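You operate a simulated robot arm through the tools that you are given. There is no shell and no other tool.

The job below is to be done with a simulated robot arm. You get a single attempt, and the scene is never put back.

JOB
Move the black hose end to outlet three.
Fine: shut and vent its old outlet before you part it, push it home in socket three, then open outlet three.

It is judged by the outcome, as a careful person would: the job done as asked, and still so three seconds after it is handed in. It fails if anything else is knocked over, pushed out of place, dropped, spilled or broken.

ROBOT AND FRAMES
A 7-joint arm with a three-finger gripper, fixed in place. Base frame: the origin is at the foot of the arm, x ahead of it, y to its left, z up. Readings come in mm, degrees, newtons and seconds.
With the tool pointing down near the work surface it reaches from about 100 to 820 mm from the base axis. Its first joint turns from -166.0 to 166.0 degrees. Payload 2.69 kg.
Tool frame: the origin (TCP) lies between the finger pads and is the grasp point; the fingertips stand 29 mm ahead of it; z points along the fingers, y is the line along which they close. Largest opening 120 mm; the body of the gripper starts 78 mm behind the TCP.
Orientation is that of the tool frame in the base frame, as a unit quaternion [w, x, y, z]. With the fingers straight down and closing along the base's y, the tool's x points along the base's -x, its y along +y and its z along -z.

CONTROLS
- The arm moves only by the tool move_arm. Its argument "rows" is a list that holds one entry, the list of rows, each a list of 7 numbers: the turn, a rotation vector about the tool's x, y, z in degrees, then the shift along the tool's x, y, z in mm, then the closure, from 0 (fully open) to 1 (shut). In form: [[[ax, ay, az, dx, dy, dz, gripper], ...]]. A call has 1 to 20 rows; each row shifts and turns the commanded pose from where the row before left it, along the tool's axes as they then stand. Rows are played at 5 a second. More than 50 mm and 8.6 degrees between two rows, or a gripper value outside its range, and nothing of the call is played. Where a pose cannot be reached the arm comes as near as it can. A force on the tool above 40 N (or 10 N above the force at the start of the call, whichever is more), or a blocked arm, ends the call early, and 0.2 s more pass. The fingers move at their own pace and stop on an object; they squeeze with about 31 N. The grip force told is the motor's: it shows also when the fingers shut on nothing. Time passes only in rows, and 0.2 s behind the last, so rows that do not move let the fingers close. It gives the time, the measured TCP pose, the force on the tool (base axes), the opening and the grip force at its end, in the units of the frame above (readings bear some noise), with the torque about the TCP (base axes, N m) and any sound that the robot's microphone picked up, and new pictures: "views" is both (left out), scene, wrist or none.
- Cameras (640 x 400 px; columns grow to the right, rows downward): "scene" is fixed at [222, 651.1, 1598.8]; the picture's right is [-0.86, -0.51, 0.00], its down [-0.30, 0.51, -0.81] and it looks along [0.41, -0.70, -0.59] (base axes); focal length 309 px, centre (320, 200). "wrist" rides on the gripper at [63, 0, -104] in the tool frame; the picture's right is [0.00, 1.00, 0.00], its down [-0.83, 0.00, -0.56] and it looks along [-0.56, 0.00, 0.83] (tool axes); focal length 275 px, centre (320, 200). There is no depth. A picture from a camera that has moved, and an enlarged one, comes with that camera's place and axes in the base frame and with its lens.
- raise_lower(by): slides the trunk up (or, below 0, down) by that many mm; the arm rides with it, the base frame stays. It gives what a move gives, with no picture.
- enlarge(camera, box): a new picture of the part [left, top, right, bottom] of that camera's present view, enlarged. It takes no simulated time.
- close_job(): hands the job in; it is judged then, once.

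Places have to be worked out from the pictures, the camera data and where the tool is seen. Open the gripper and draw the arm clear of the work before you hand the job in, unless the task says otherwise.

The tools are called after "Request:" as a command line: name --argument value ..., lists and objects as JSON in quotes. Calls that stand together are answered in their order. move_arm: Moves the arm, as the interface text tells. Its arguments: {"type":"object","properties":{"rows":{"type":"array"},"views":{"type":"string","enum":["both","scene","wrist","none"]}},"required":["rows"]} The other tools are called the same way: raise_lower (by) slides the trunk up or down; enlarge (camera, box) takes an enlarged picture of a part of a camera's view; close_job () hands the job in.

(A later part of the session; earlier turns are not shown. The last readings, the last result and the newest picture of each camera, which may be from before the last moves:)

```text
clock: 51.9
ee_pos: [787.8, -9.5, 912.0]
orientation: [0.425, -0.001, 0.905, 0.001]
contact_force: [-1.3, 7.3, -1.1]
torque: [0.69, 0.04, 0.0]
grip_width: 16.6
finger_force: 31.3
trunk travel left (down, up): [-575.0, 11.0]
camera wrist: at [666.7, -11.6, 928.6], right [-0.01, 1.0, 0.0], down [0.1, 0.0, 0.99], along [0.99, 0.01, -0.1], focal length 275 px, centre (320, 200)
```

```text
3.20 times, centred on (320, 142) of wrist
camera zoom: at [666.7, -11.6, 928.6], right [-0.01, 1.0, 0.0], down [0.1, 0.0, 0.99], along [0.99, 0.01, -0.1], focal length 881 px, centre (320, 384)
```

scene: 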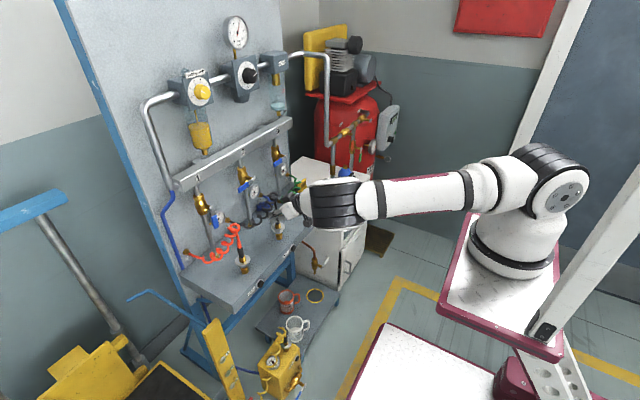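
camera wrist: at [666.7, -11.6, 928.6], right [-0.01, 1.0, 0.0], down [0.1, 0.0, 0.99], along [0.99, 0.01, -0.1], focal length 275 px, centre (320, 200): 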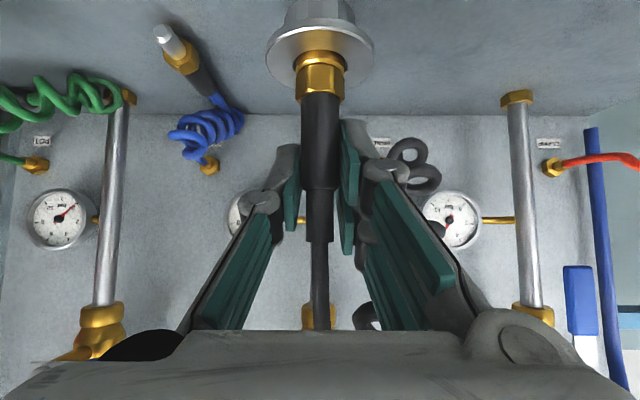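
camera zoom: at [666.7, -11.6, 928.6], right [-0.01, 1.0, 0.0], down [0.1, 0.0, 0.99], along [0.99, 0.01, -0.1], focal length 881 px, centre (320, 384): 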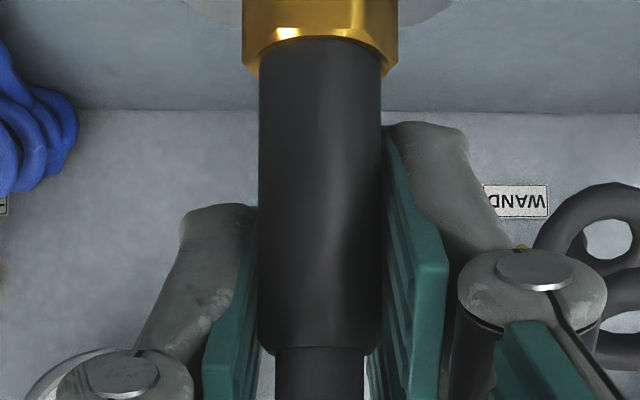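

The sleeve is held: width 16.6 mm, grip 31 N, both pads on it. I relax the 2 mm side offset and pull gently straight up in small steps, watching the force.

Request:
move_arm --rows '[[[0, 0, 0, 0, 2, 0, 1], [0, 0, 0, -2.3, 0, -1.92, 1], [0, 0, 0, -2.3, 0, -1.92, 1], [0, 0, 0, -2.3, 0, -1.92, 1], [0, 0, 0, 0, 0, 0, 1]]]' --views "wrist"

Request:
enlarge --camera "wrist" --box '[220, 0, 420, 125]'

```text
clock: 53.0
ee_pos: [787.4, -10.2, 917.5]
orientation: [0.422, -0.001, 0.907, 0.0]
contact_force: [-4.2, 0.0, -23.1]
torque: [0.54, 0.15, 0.01]
grip_width: 16.7
finger_force: 30.5
trunk travel left (down, up): [-575.0, 11.0]
camera wrist: at [666.3, -11.1, 936.5], right [0.0, 1.0, -0.01], down [0.11, 0.01, 0.99], along [0.99, 0.0, -0.11], focal length 275 px, centre (320, 200)
```

wrist: 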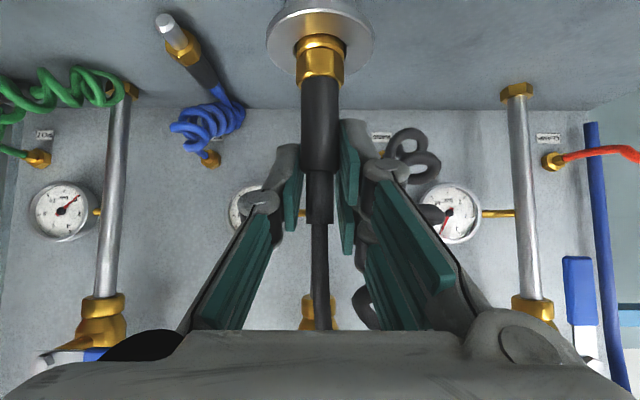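

```text
3.20 times, centred on (320, 62) of wrist
camera zoom: at [666.3, -11.1, 936.5], right [0.0, 1.0, -0.01], down [0.11, 0.01, 0.99], along [0.99, 0.0, -0.11], focal length 881 px, centre (320, 640)
```

zoom: 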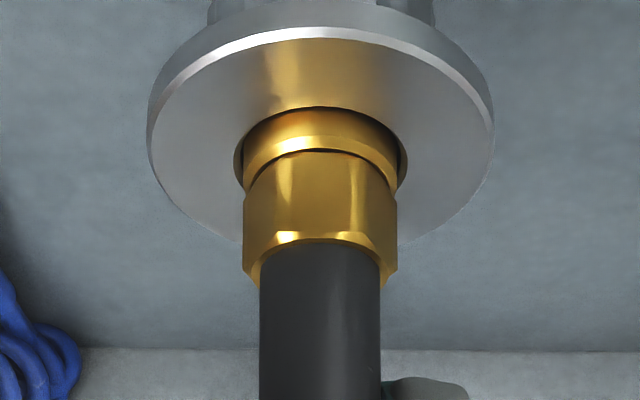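

The pads slipped up the sleeve by about 5 mm at 23 N while the plug stayed put, so a plain pull doesn't release it. The wide flange looks like a release collar, so I study sockets 2 and 3 closely.

Request:
enlarge --camera "scene" --box '[265, 205, 305, 245]'

Request:
enlarge --camera "wrist" --box '[250, 0, 390, 100]'

Request:
enlarge --camera "scene" --box '[225, 245, 265, 285]'

```text
10.00 times, centred on (285, 225) of scene
camera zoom: at [222.0, 651.1, 1598.8], right [-0.86, -0.51, 0.0], down [-0.3, 0.51, -0.81], along [0.41, -0.7, -0.59], focal length 3087 px, centre (670, -50)
```

zoom: 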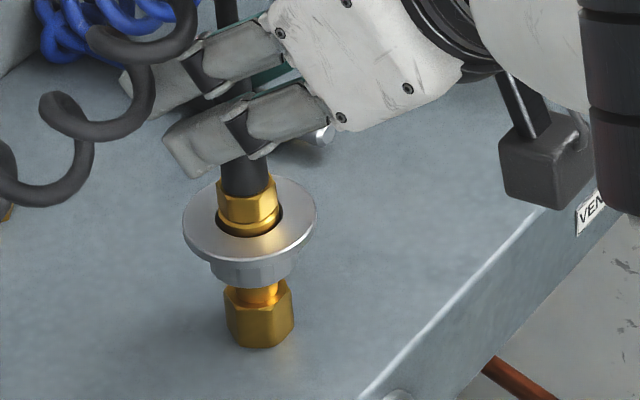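

```text
4.00 times, centred on (320, 50) of wrist
camera zoom: at [666.3, -11.1, 936.5], right [0.0, 1.0, -0.01], down [0.11, 0.01, 0.99], along [0.99, 0.0, -0.11], focal length 1101 px, centre (320, 800)
```

zoom: 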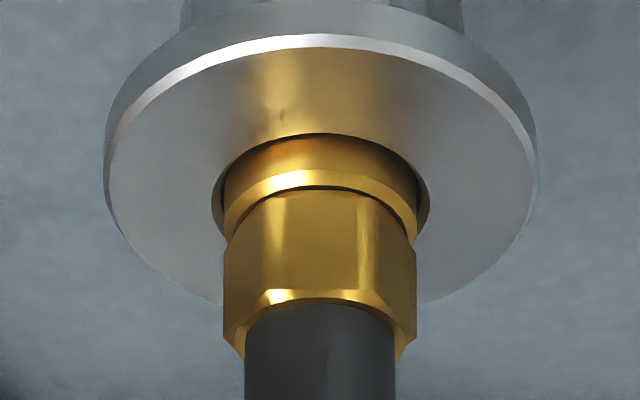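

```text
10.00 times, centred on (245, 265) of scene
camera zoom: at [222.0, 651.1, 1598.8], right [-0.86, -0.51, 0.0], down [-0.3, 0.51, -0.81], along [0.41, -0.7, -0.59], focal length 3087 px, centre (1070, -450)
```

zoom: 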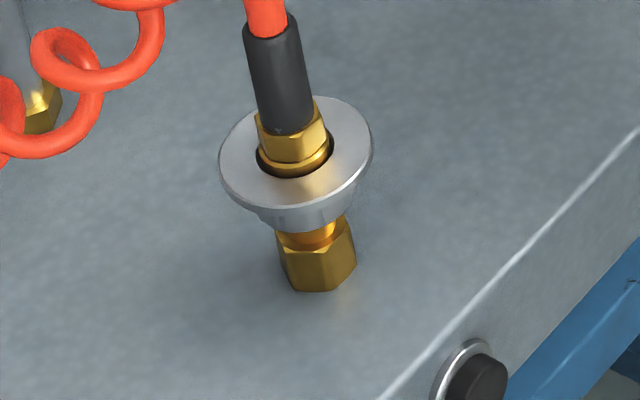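

The collar slides on the brass stem (there's a gap under it), so pressing the flange down should release the plug. I open to 30 mm, go down straddling the hex, and stop just above the flange.

Request:
move_arm --rows '[[[0, 0, 0, 0, 0, 0, 0.75], [0, 0, 0, 0, 0, 0, 0.75], [0, 0, 0, 5.4, 0, 4.5, 0.75], [0, 0, 0, 5.4, 0, 4.5, 0.75], [0, 0, 0, 5.4, 0, 4.5, 0.75], [0, 0, 0, 3.8, 0, 3.2, 0.75], [0, 0, 0, 0, 0, 0, 0.75]]]' --views "wrist"

Request:
enlarge --camera "wrist" --box '[240, 60, 400, 160]'

Request:
enlarge --camera "scene" --box '[265, 205, 305, 245]'

```text
clock: 54.6
ee_pos: [787.9, -9.3, 893.8]
orientation: [0.424, 0.0, 0.905, -0.002]
contact_force: [-0.3, -0.2, -0.7]
torque: [0.03, 0.0, -0.01]
grip_width: 29.6
finger_force: 0.0
trunk travel left (down, up): [-575.0, 11.0]
camera wrist: at [666.7, -10.6, 911.7], right [0.0, 1.0, 0.0], down [0.1, 0.0, 0.99], along [0.99, 0.0, -0.1], focal length 275 px, centre (320, 200)
```

wrist: 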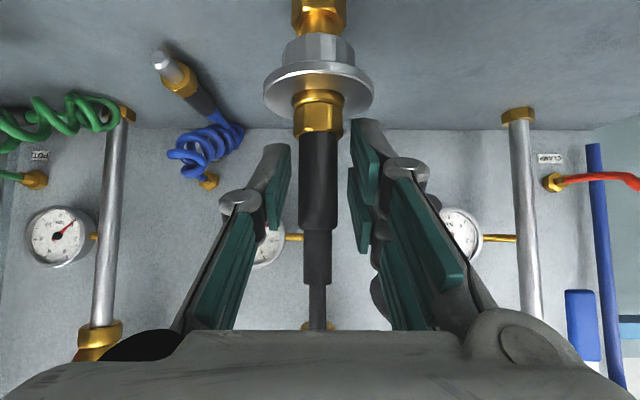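

```text
4.00 times, centred on (320, 110) of wrist
camera zoom: at [666.7, -10.6, 911.7], right [0.0, 1.0, 0.0], down [0.1, 0.0, 0.99], along [0.99, 0.0, -0.1], focal length 1101 px, centre (320, 560)
```

zoom: 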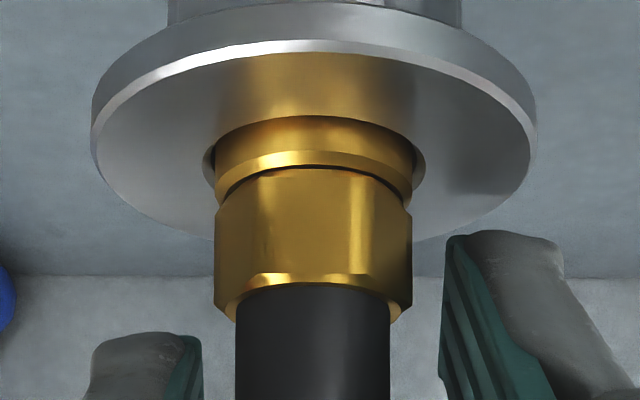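

```text
10.00 times, centred on (285, 225) of scene
camera zoom: at [222.0, 651.1, 1598.8], right [-0.86, -0.51, 0.0], down [-0.3, 0.51, -0.81], along [0.41, -0.7, -0.59], focal length 3087 px, centre (670, -50)
```

zoom: 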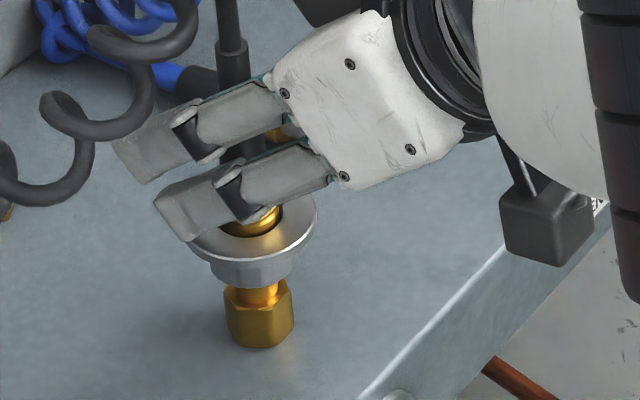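

The fingers straddle the hex with the right tip just above the flange. I centre 2 mm in y and press down in 2 mm steps.

Request:
move_arm --rows '[[[0, 0, 0, 0, -2, 0, 0.75], [0, 0, 0, 1.54, 0, 1.28, 0.75], [0, 0, 0, 1.54, 0, 1.28, 0.75], [0, 0, 0, 1.54, 0, 1.28, 0.75], [0, 0, 0, 1.54, 0, 1.28, 0.75], [0, 0, 0, 1.54, 0, 1.28, 0.75], [0, 0, 0, 0, 0, 0, 0.75]]]' --views "wrist"

Request:
enlarge --camera "wrist" --box '[240, 60, 400, 160]'

Request:
enlarge --camera "scene" --box '[265, 205, 305, 245]'

```text
clock: 56.2
ee_pos: [788.1, -10.2, 883.8]
orientation: [0.424, -0.001, 0.906, 0.0]
contact_force: [-0.6, 0.1, 3.7]
torque: [0.08, 0.01, -0.02]
grip_width: 29.8
finger_force: 0.1
trunk travel left (down, up): [-575.0, 11.0]
camera wrist: at [667.1, -12.6, 902.1], right [0.0, 1.0, 0.0], down [0.1, 0.0, 0.99], along [0.99, 0.0, -0.1], focal length 275 px, centre (320, 200)
```

wrist: 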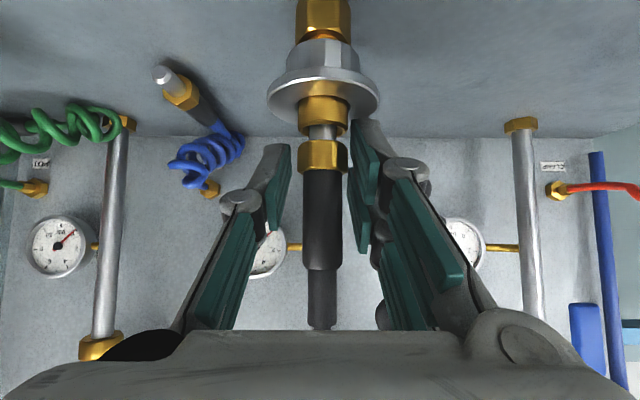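

```text
4.00 times, centred on (320, 110) of wrist
camera zoom: at [667.1, -12.6, 902.1], right [0.0, 1.0, 0.0], down [0.1, 0.0, 0.99], along [0.99, 0.0, -0.1], focal length 1101 px, centre (320, 560)
```

zoom: 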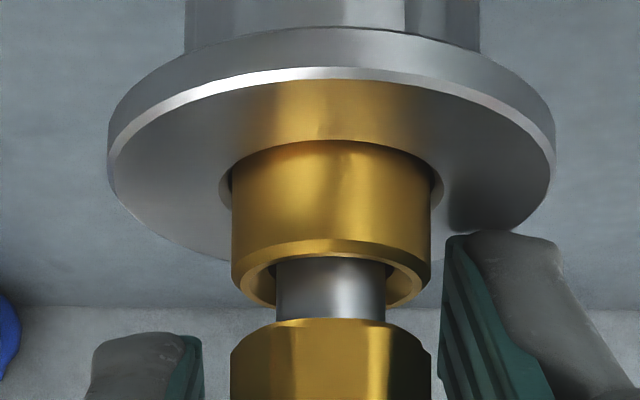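

```text
10.00 times, centred on (285, 225) of scene
camera zoom: at [222.0, 651.1, 1598.8], right [-0.86, -0.51, 0.0], down [-0.3, 0.51, -0.81], along [0.41, -0.7, -0.59], focal length 3087 px, centre (670, -50)
```

zoom: 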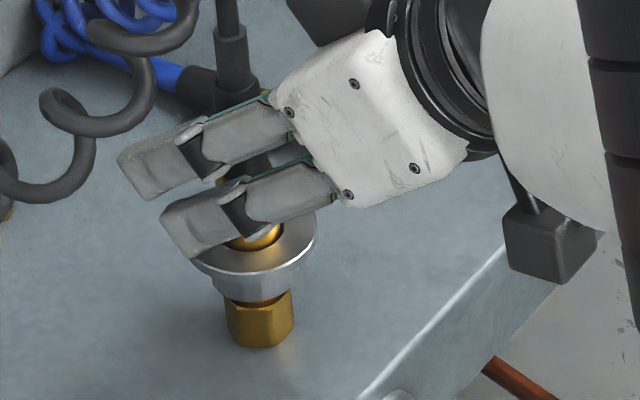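

The collar moved at only 4 N and the plug has popped up about 12 mm, showing its steel nipple. I rise 36 mm with the fingers still open around it, so the pads close on the round sleeve just above the hex.

Request:
move_arm --rows '[[[0, 0, 0, -6.9, 0.3, -5.75, 0.75], [0, 0, 0, -6.9, 0.3, -5.75, 0.75], [0, 0, 0, -6.9, 0.3, -5.75, 0.75], [0, 0, 0, -6.9, 0.3, -5.75, 0.75], [0, 0, 0, 0, 0, 0, 0.75]]]' --views "both"

Request:
enlarge --camera "wrist" --box '[220, 20, 420, 145]'

Request:
enlarge --camera "scene" --box '[245, 180, 325, 240]'

```text
clock: 57.5
ee_pos: [787.7, -8.6, 920.3]
orientation: [0.424, -0.001, 0.906, 0.0]
contact_force: [-0.1, -0.4, 0.5]
torque: [-0.01, -0.02, -0.02]
grip_width: 29.8
finger_force: 0.0
trunk travel left (down, up): [-575.0, 11.0]
camera wrist: at [667.0, -11.2, 937.8], right [0.0, 1.0, 0.0], down [0.11, 0.01, 0.99], along [0.99, 0.0, -0.11], focal length 275 px, centre (320, 200)
```

scene: 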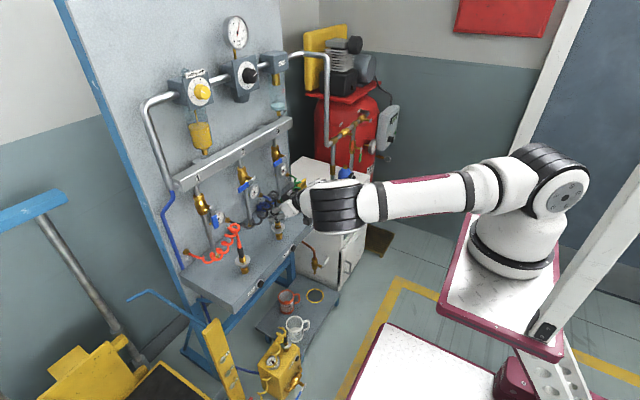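
wrist: 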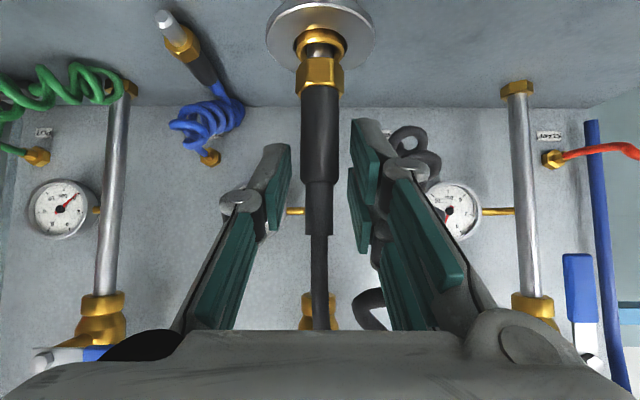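

```text
3.20 times, centred on (320, 82) of wrist
camera zoom: at [667.0, -11.2, 937.8], right [0.0, 1.0, 0.0], down [0.11, 0.01, 0.99], along [0.99, 0.0, -0.11], focal length 881 px, centre (320, 576)
```

zoom: 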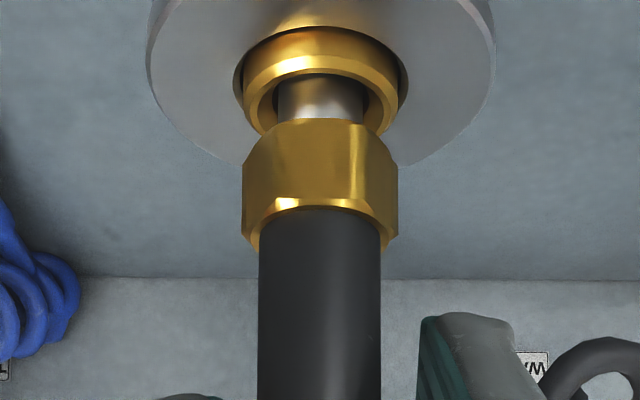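

```text
6.67 times, centred on (285, 210) of scene
camera zoom: at [222.0, 651.1, 1598.8], right [-0.86, -0.51, 0.0], down [-0.3, 0.51, -0.81], along [0.41, -0.7, -0.59], focal length 2058 px, centre (553, 133)
```

zoom: 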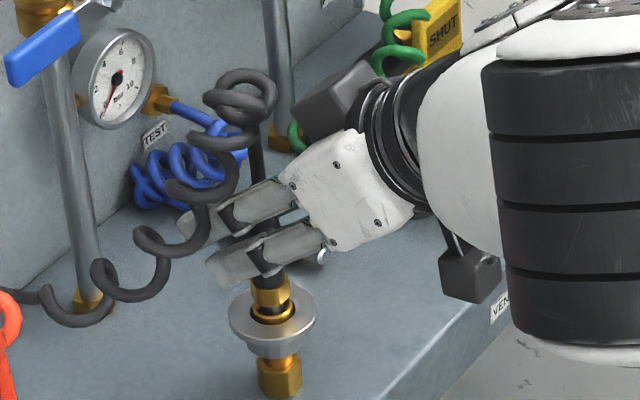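

The plug stays popped up with its sleeve at about z 876 to 918. I lower 6 mm so the fingertips sit just over the hex shoulder, and close on the sleeve.

Request:
move_arm --rows '[[[0, 0, 0, 4.6, 0, 3.8, 0.75], [0, 0, 0, 0, 0, 0, 0.85], [0, 0, 0, 0, 0, 0, 1], [0, 0, 0, 0, 0, 0, 1], [0, 0, 0, 0, 0, 0, 1]]]' --views "wrist"

Request:
enlarge --camera "wrist" --box '[220, 20, 420, 145]'

```text
clock: 58.6
ee_pos: [787.4, -10.5, 914.0]
orientation: [0.424, 0.0, 0.905, 0.0]
contact_force: [0.0, 1.0, 0.8]
torque: [-0.01, 0.02, 0.01]
grip_width: 16.5
finger_force: 31.0
trunk travel left (down, up): [-575.0, 11.0]
camera wrist: at [666.8, -11.3, 932.3], right [0.0, 1.0, 0.0], down [0.1, 0.01, 0.99], along [0.99, 0.0, -0.1], focal length 275 px, centre (320, 200)
```

wrist: 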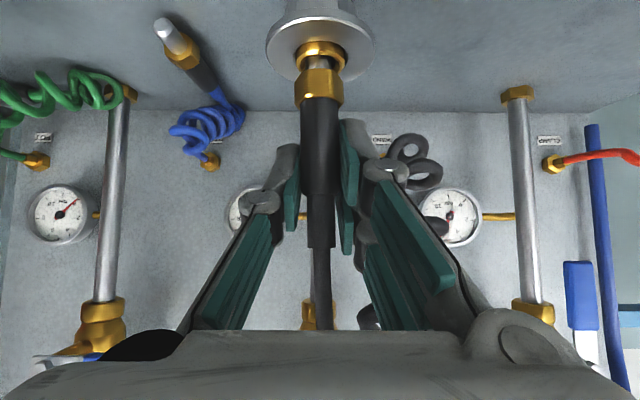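

```text
3.20 times, centred on (320, 82) of wrist
camera zoom: at [666.8, -11.3, 932.3], right [0.0, 1.0, 0.0], down [0.1, 0.01, 0.99], along [0.99, 0.0, -0.1], focal length 881 px, centre (320, 576)
```

zoom: 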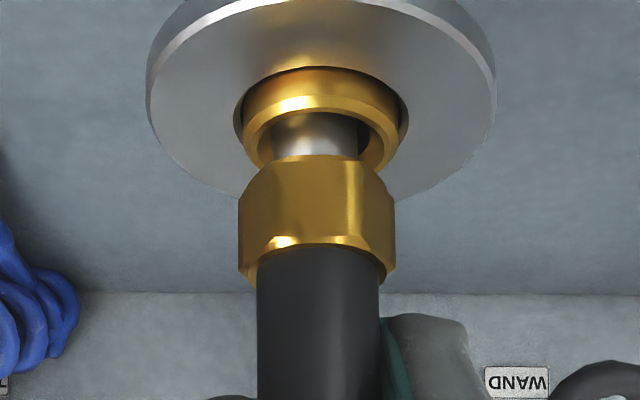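

The sleeve is held at 16.5 mm with no side force. I lift straight up 50 mm.

Request:
move_arm --rows '[[[0, 0, 0, -3.85, 0, -3.2, 1], [0, 0, 0, -7.69, 0, -6.39, 1], [0, 0, 0, -7.69, 0, -6.39, 1], [0, 0, 0, -7.69, 0, -6.39, 1], [0, 0, 0, -7.69, 0, -6.39, 1], [0, 0, 0, -3.85, 0, -3.2, 1], [0, 0, 0, 0, 0, 0, 1]]]' --views "both"

Request:
enlarge --camera "scene" --box '[235, 150, 345, 240]'

```text
clock: 60.2
ee_pos: [787.7, -11.6, 964.8]
orientation: [0.424, -0.001, 0.906, 0.0]
contact_force: [0.0, 0.4, -0.4]
torque: [-0.06, 0.0, -0.01]
grip_width: 16.4
finger_force: 31.1
trunk travel left (down, up): [-575.0, 11.0]
camera wrist: at [666.7, -11.3, 982.2], right [0.0, 1.0, 0.0], down [0.1, 0.01, 0.99], along [0.99, 0.0, -0.1], focal length 275 px, centre (320, 200)
```

scene: 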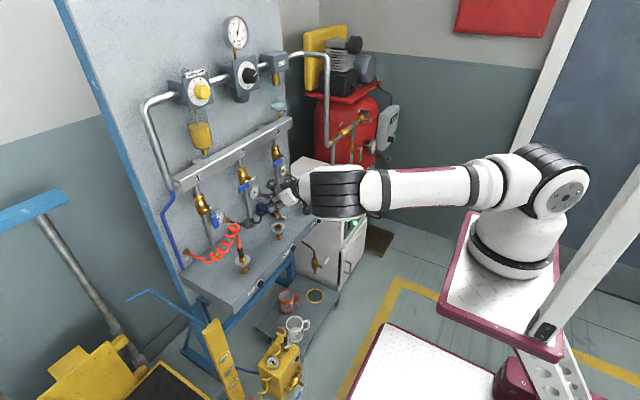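
wrist: 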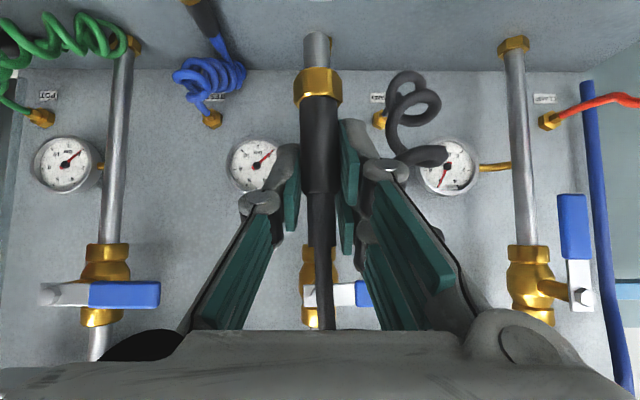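

```text
4.44 times, centred on (290, 195) of scene
camera zoom: at [222.0, 651.1, 1598.8], right [-0.86, -0.51, 0.0], down [-0.3, 0.51, -0.81], along [0.41, -0.7, -0.59], focal length 1372 px, centre (453, 222)
```

zoom: 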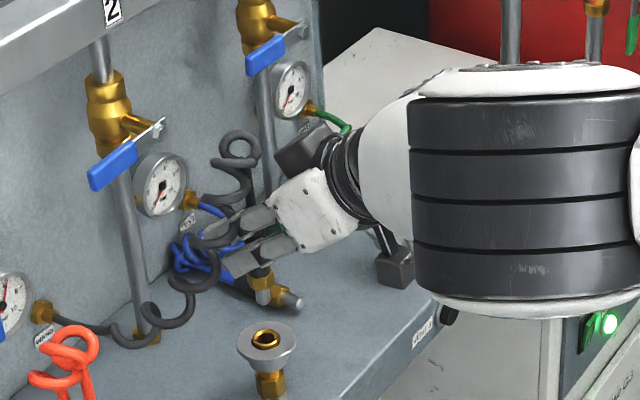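

The plug is out and held, gauge 2 still at 0. Socket 3 lies 191.6 mm toward -y at the same x and height, so I carry the plug across level at this height.

Request:
move_arm --rows '[[[0, 0, 0, 0, -12, 0, 1], [0, 0, 0, 0, -24, 0, 1], [0, 0, 0, 0, -24, 0, 1], [0, 0, 0, 0, -24, 0, 1], [0, 0, 0, 0, -24, 0, 1], [0, 0, 0, 0, -24, 0, 1], [0, 0, 0, 0, -24, 0, 1], [0, 0, 0, 0, -24, 0, 1], [0, 0, 0, 0, -11.6, 0, 1], [0, 0, 0, 0, 0, 0, 1]]]' --views "both"

Request:
enlarge --camera "scene" --box '[235, 150, 345, 240]'

```text
clock: 62.5
ee_pos: [789.0, -200.9, 963.6]
orientation: [0.424, -0.002, 0.906, 0.0]
contact_force: [0.2, 0.2, -0.7]
torque: [0.02, 0.0, 0.05]
grip_width: 16.5
finger_force: 31.5
trunk travel left (down, up): [-575.0, 11.0]
camera wrist: at [667.8, -202.5, 982.2], right [-0.01, 1.0, 0.0], down [0.1, 0.0, 0.99], along [0.99, 0.0, -0.1], focal length 275 px, centre (320, 200)
```

scene: 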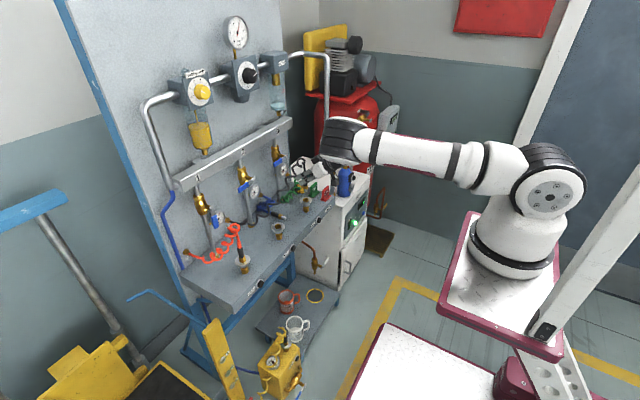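
wrist: 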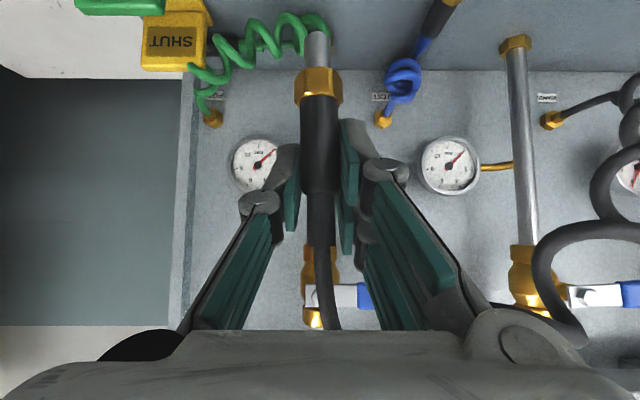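

```text
4.44 times, centred on (290, 195) of scene
camera zoom: at [222.0, 651.1, 1598.8], right [-0.86, -0.51, 0.0], down [-0.3, 0.51, -0.81], along [0.41, -0.7, -0.59], focal length 1372 px, centre (453, 222)
```

zoom: 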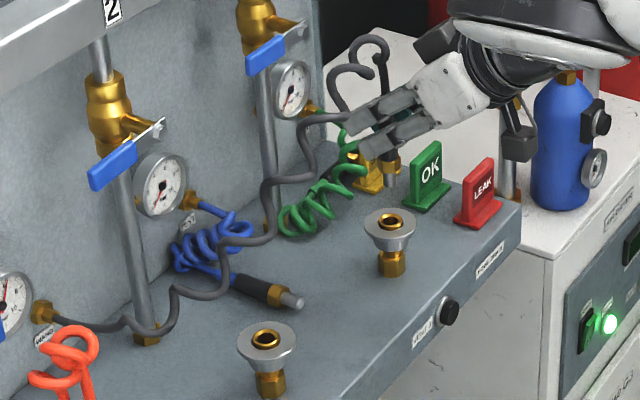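

The plug hangs right over socket 3 with the hose stretched freely behind. I lower 28 mm so the nipple tip is about 10 mm above the socket, then check alignment in both views.

Request:
move_arm --rows '[[[0, 0, 0, 5.4, 0, 4.5, 1], [0, 0, 0, 5.4, 0, 4.5, 1], [0, 0, 0, 5.4, 0, 4.5, 1], [0, 0, 0, 5.4, 0, 4.5, 1], [0, 0, 0, 0, 0, 0, 1]]]' --views "both"

Request:
enlarge --camera "scene" --box '[285, 170, 325, 210]'

Request:
enlarge --camera "wrist" --box '[240, 0, 400, 100]'

```text
clock: 63.6
ee_pos: [788.0, -199.9, 936.9]
orientation: [0.424, -0.001, 0.906, 0.0]
contact_force: [0.0, 0.1, -0.3]
torque: [0.0, 0.03, -0.03]
grip_width: 16.2
finger_force: 31.3
trunk travel left (down, up): [-575.0, 11.0]
camera wrist: at [667.7, -202.9, 954.1], right [0.0, 1.0, 0.0], down [0.1, 0.01, 0.99], along [0.99, 0.0, -0.1], focal length 275 px, centre (320, 200)
```

scene: 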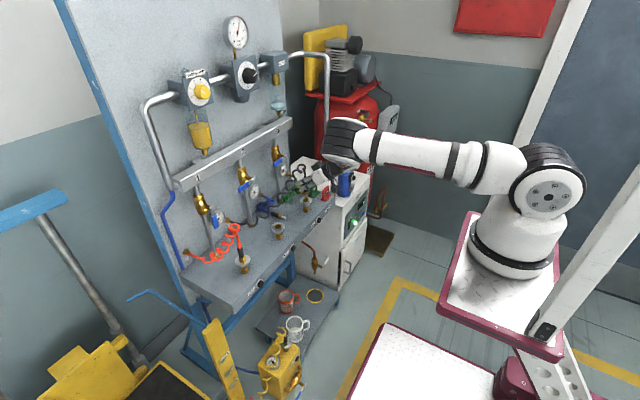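
wrist: 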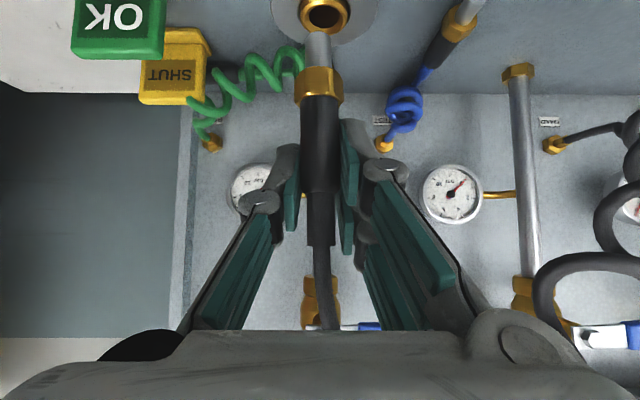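

```text
10.00 times, centred on (305, 190) of scene
camera zoom: at [222.0, 651.1, 1598.8], right [-0.86, -0.51, 0.0], down [-0.3, 0.51, -0.81], along [0.41, -0.7, -0.59], focal length 3087 px, centre (470, 300)
```

zoom: 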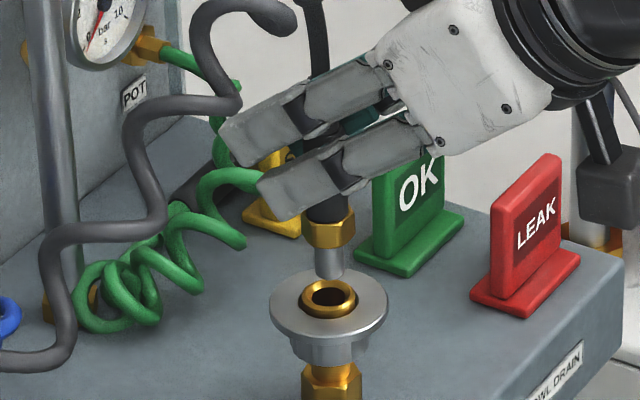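

```text
4.00 times, centred on (320, 50) of wrist
camera zoom: at [667.7, -202.9, 954.1], right [0.0, 1.0, 0.0], down [0.1, 0.01, 0.99], along [0.99, 0.0, -0.1], focal length 1101 px, centre (320, 800)
```

zoom: 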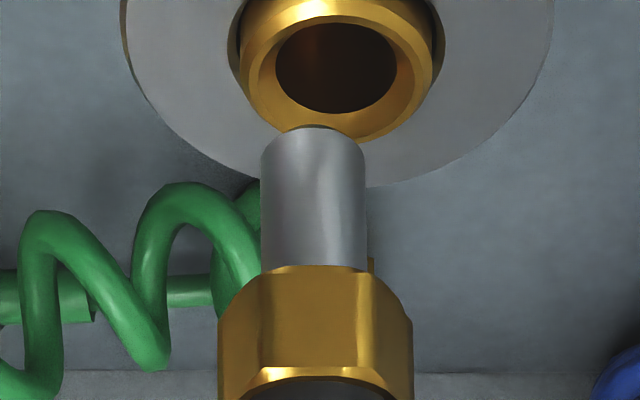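

In the wrist view the socket hole sits about 2.5 mm to +y of the nipple. I zoom further in the scene view to judge the x offset.

Request:
enlarge --camera "scene" --box '[293, 185, 317, 209]'

Request:
enlarge --camera "wrist" --box '[270, 0, 370, 62]'

```text
16.00 times, centred on (305, 197) of scene
camera zoom: at [222.0, 651.1, 1598.8], right [-0.86, -0.51, 0.0], down [-0.3, 0.51, -0.81], along [0.41, -0.7, -0.59], focal length 4940 px, centre (560, 248)
```

zoom: 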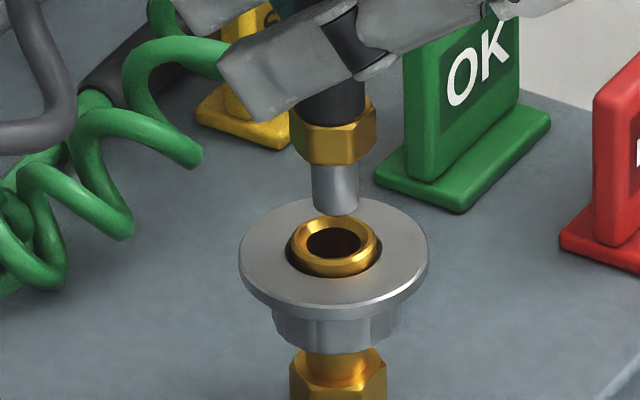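

```text
6.40 times, centred on (320, 31) of wrist
camera zoom: at [667.7, -202.9, 954.1], right [0.0, 1.0, 0.0], down [0.1, 0.01, 0.99], along [0.99, 0.0, -0.1], focal length 1762 px, centre (320, 1282)
```

zoom: 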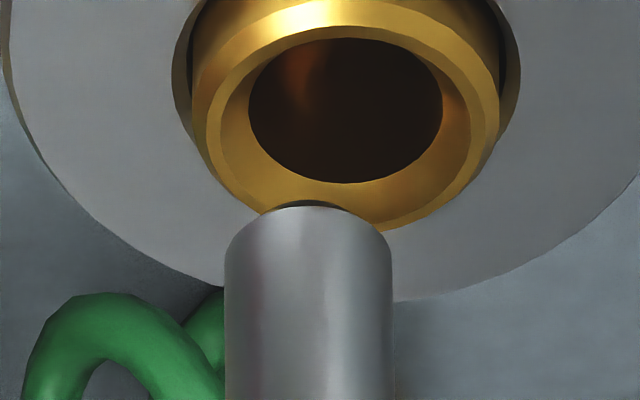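

The socket lies about +2.7 mm in y and roughly -1.2 mm in x from the nipple. I apply that correction and check again.

Request:
move_arm --rows '[[[0, 0, 0, 0.77, 2.7, -0.92, 1], [0, 0, 0, 0, 0, 0, 1]]]' --views "none"

Request:
enlarge --camera "scene" --box '[293, 185, 317, 209]'

Request:
enlarge --camera "wrist" --box '[270, 0, 370, 62]'

```text
clock: 64.2
ee_pos: [788.0, -198.6, 935.0]
orientation: [0.424, -0.001, 0.906, 0.0]
contact_force: [-0.5, 0.1, -0.7]
torque: [0.02, 0.01, -0.03]
grip_width: 16.5
finger_force: 30.9
trunk travel left (down, up): [-575.0, 11.0]
```

```text
16.00 times, centred on (305, 197) of scene
camera zoom: at [222.0, 651.1, 1598.8], right [-0.86, -0.51, 0.0], down [-0.3, 0.51, -0.81], along [0.41, -0.7, -0.59], focal length 4940 px, centre (560, 248)
```

zoom: 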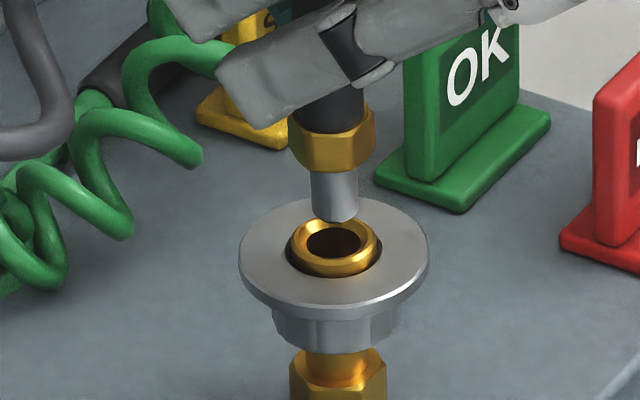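

```text
6.40 times, centred on (320, 31) of wrist
camera zoom: at [666.6, -200.3, 953.9], right [0.0, 1.0, 0.0], down [0.1, 0.0, 0.99], along [0.99, 0.0, -0.1], focal length 1762 px, centre (320, 1282)
```

zoom: 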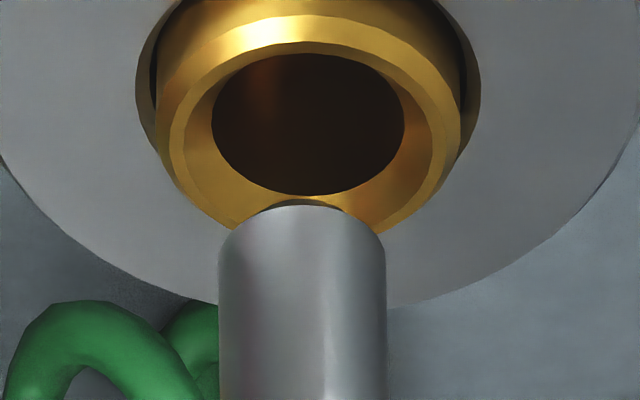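

Now aligned within about half a millimetre in both views. I lower the nipple into the socket in 3 mm steps, watching force.

Request:
move_arm --rows '[[[0, 0, 0, 2.31, 0.4, 1.92, 1], [0, 0, 0, 2.31, 0, 1.92, 1], [0, 0, 0, 2.31, 0, 1.92, 1], [0, 0, 0, 2.31, 0, 1.92, 1], [0, 0, 0, 2.31, 0, 1.92, 1], [0, 0, 0, 0, 0, 0, 1]]]' --views "both"

Request:
enlarge --camera "scene" --box '[293, 185, 317, 209]'

Request:
enlarge --camera "wrist" --box '[240, 0, 400, 100]'

```text
clock: 65.7
ee_pos: [786.7, -198.3, 921.5]
orientation: [0.424, -0.001, 0.906, 0.0]
contact_force: [0.0, 0.0, -0.4]
torque: [0.01, -0.08, 0.02]
grip_width: 16.4
finger_force: 31.0
trunk travel left (down, up): [-575.0, 11.0]
camera wrist: at [666.3, -200.0, 939.5], right [0.0, 1.0, 0.0], down [0.1, 0.01, 0.99], along [0.99, 0.0, -0.1], focal length 275 px, centre (320, 200)
```

scene: 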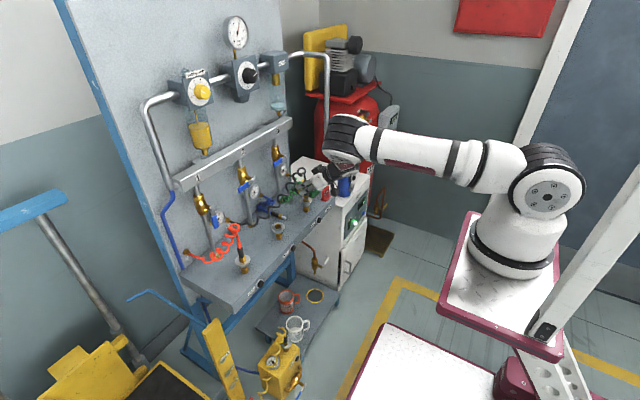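
wrist: 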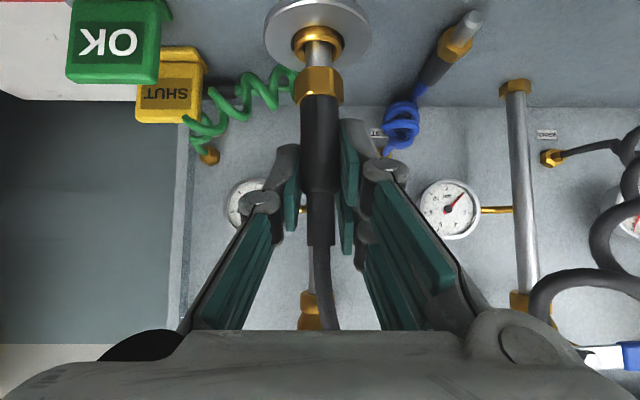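

```text
16.00 times, centred on (305, 197) of scene
camera zoom: at [222.0, 651.1, 1598.8], right [-0.86, -0.51, 0.0], down [-0.3, 0.51, -0.81], along [0.41, -0.7, -0.59], focal length 4940 px, centre (560, 248)
```

zoom: 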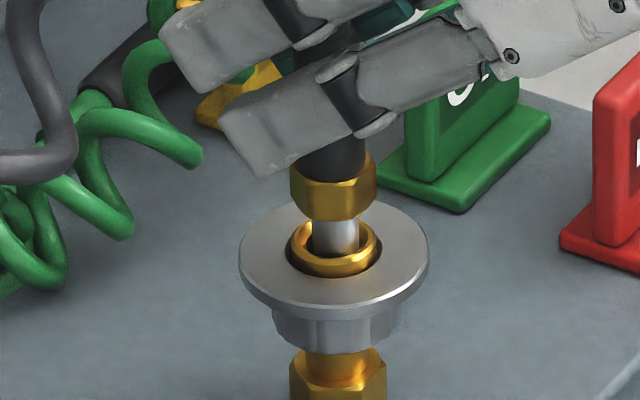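

```text
4.00 times, centred on (320, 50) of wrist
camera zoom: at [666.3, -200.0, 939.5], right [0.0, 1.0, 0.0], down [0.1, 0.01, 0.99], along [0.99, 0.0, -0.1], focal length 1101 px, centre (320, 800)
```

zoom: 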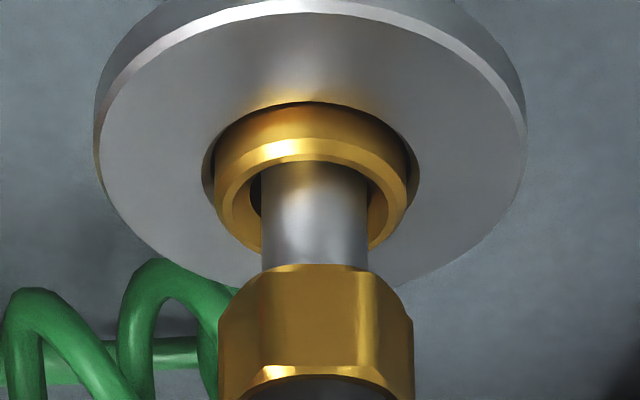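

The nipple is in the socket with no contact force. I keep pressing down in 2 mm steps toward the home depth (TCP about 906).

Request:
move_arm --rows '[[[0, 0, 0, 1.54, 0, 1.28, 1], [0, 0, 0, 1.54, 0, 1.28, 1], [0, 0, 0, 1.54, 0, 1.28, 1], [0, 0, 0, 1.54, 0, 1.28, 1], [0, 0, 0, 1.54, 0, 1.28, 1], [0, 0, 0, 1.54, 0, 1.28, 1], [0, 0, 0, 0, 0, 0, 1]]]' --views "wrist"

Request:
enlarge --camera "wrist" --box '[240, 0, 400, 100]'

Request:
enlarge --camera "scene" --box '[293, 185, 317, 209]'

```text
clock: 67.2
ee_pos: [787.7, -198.9, 909.8]
orientation: [0.426, -0.001, 0.905, 0.0]
contact_force: [2.1, -1.7, 5.3]
torque: [-0.04, -0.08, 0.0]
grip_width: 16.4
finger_force: 30.9
trunk travel left (down, up): [-575.0, 11.0]
camera wrist: at [666.4, -200.0, 927.7], right [0.0, 1.0, 0.0], down [0.1, 0.01, 0.99], along [0.99, 0.0, -0.1], focal length 275 px, centre (320, 200)
```

wrist: 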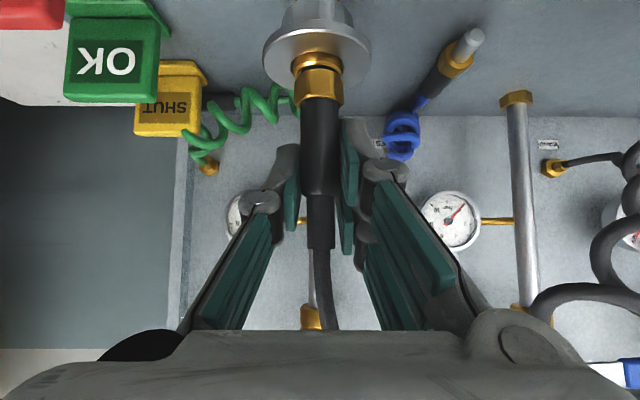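

```text
4.00 times, centred on (320, 50) of wrist
camera zoom: at [666.4, -200.0, 927.7], right [0.0, 1.0, 0.0], down [0.1, 0.01, 0.99], along [0.99, 0.0, -0.1], focal length 1101 px, centre (320, 800)
```

zoom: 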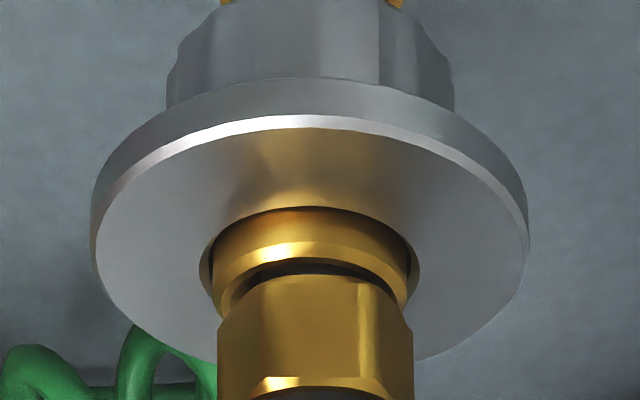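

```text
16.00 times, centred on (305, 197) of scene
camera zoom: at [222.0, 651.1, 1598.8], right [-0.86, -0.51, 0.0], down [-0.3, 0.51, -0.81], along [0.41, -0.7, -0.59], focal length 4940 px, centre (560, 248)
```

zoom: 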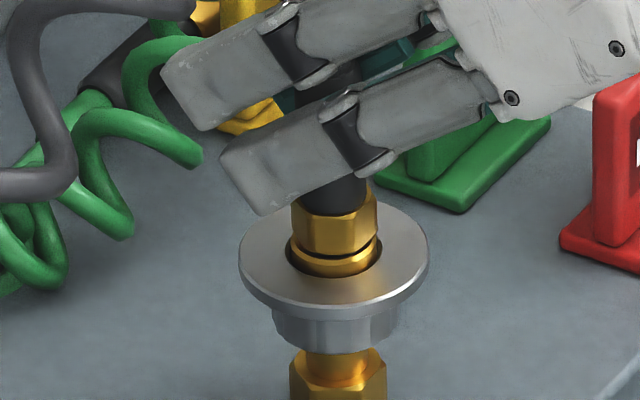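

There's only a small gap left between hex and ring, with 5 N. I press on in 1.5 mm steps until it seats.

Request:
move_arm --rows '[[[0, 0, 0, 1.15, 0, 0.96, 1], [0, 0, 0, 1.15, 0, 0.96, 1], [0, 0, 0, 1.15, 0, 0.96, 1], [0, 0, 0, 1.15, 0, 0.96, 1], [0, 0, 0, 1.15, 0, 0.96, 1], [0, 0, 0, 0, 0, 0, 1]]]' --views "wrist"

Request:
enlarge --camera "wrist" --box '[240, 20, 400, 120]'

Request:
enlarge --camera "scene" --box '[293, 185, 317, 209]'

```text
clock: 68.7
ee_pos: [788.0, -198.2, 904.0]
orientation: [0.427, 0.0, 0.904, -0.001]
contact_force: [1.0, 0.4, 33.5]
torque: [-0.26, 0.06, 0.0]
grip_width: 16.3
finger_force: 31.0
trunk travel left (down, up): [-575.0, 11.0]
camera wrist: at [667.3, -200.0, 921.9], right [0.0, 1.0, -0.01], down [0.1, 0.01, 0.99], along [0.99, 0.0, -0.1], focal length 275 px, centre (320, 200)
```

wrist: 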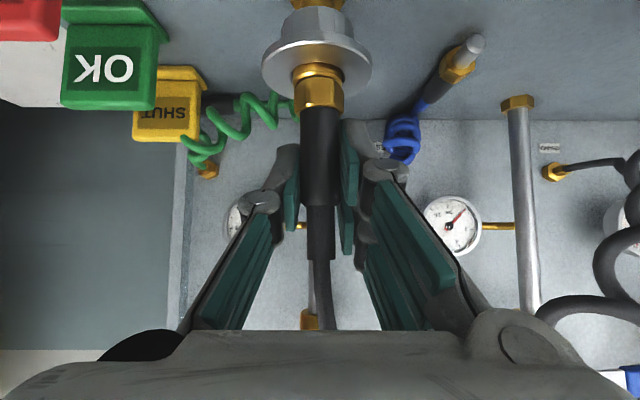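

```text
4.00 times, centred on (320, 70) of wrist
camera zoom: at [667.3, -200.0, 921.9], right [0.0, 1.0, -0.01], down [0.1, 0.01, 0.99], along [0.99, 0.0, -0.1], focal length 1101 px, centre (320, 720)
```

zoom: 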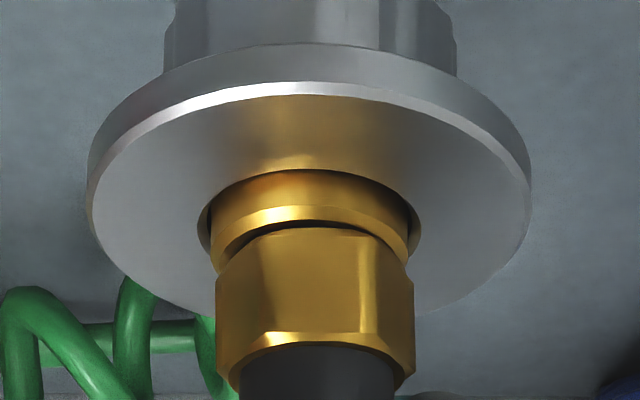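

```text
16.00 times, centred on (305, 197) of scene
camera zoom: at [222.0, 651.1, 1598.8], right [-0.86, -0.51, 0.0], down [-0.3, 0.51, -0.81], along [0.41, -0.7, -0.59], focal length 4940 px, centre (560, 248)
```

zoom: 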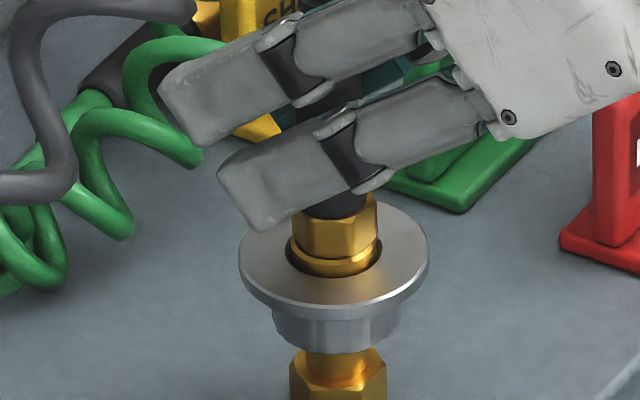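

The hex sits at the same height as it did in socket 2 (boundary about z 871), at 33 N. I press once more slightly to make sure it latches, then ease off and look for any rebound.

Request:
move_arm --rows '[[[0, 0, 0, 0.6, 0, 0.5, 1], [0, 0, 0, 0, 0, 0, 1], [0, 0, 0, -2.3, 0, -1.92, 1], [0, 0, 0, -2.3, 0, -1.92, 1], [0, 0, 0, 0, 0, 0, 1]]]' --views "wrist"

Request:
enlarge --camera "wrist" --box '[240, 20, 400, 120]'

```text
clock: 69.8
ee_pos: [786.8, -197.8, 902.2]
orientation: [0.42, -0.001, 0.907, 0.0]
contact_force: [11.1, -4.3, -21.3]
torque: [-0.43, -0.01, 0.04]
grip_width: 16.7
finger_force: 31.5
trunk travel left (down, up): [-575.0, 11.0]
camera wrist: at [665.1, -200.0, 921.4], right [0.0, 1.0, 0.0], down [0.11, 0.0, 0.99], along [0.99, 0.0, -0.11], focal length 275 px, centre (320, 200)
```

wrist: 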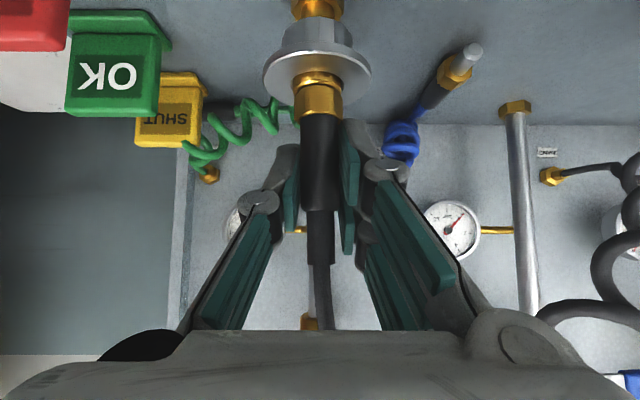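

```text
4.00 times, centred on (320, 70) of wrist
camera zoom: at [665.1, -200.0, 921.4], right [0.0, 1.0, 0.0], down [0.11, 0.0, 0.99], along [0.99, 0.0, -0.11], focal length 1101 px, centre (320, 720)
```

zoom: 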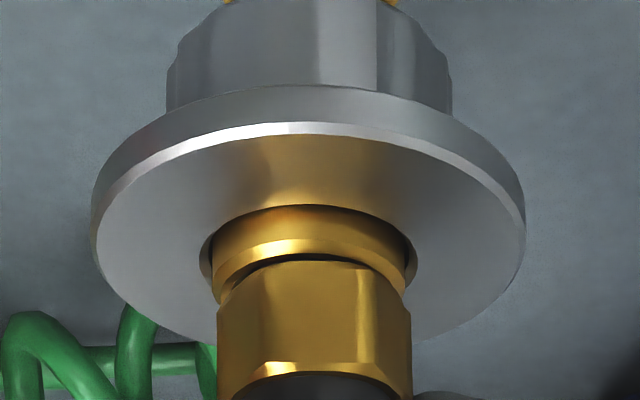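

The plug holds against a 21 N upward pull with its hex still at the home height, so it is latched. Before letting go I look at how the hose now runs around the gripper.

Request:
enlarge --camera "scene" --box '[230, 130, 350, 230]'

Request:
enlarge --camera "wrist" --box '[400, 100, 640, 400]'

```text
4.00 times, centred on (290, 180) of scene
camera zoom: at [222.0, 651.1, 1598.8], right [-0.86, -0.51, 0.0], down [-0.3, 0.51, -0.81], along [0.41, -0.7, -0.59], focal length 1235 px, centre (440, 280)
```

zoom: 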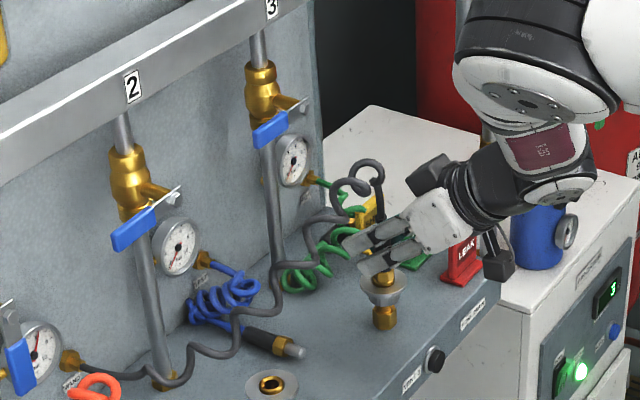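

```text
1.33 times, centred on (520, 250) of wrist
camera zoom: at [665.1, -200.0, 921.4], right [0.0, 1.0, 0.0], down [0.11, 0.0, 0.99], along [0.99, 0.0, -0.11], focal length 367 px, centre (53, 133)
```

zoom: 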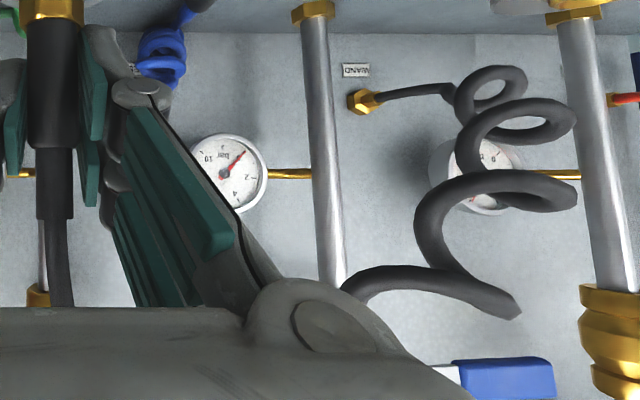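

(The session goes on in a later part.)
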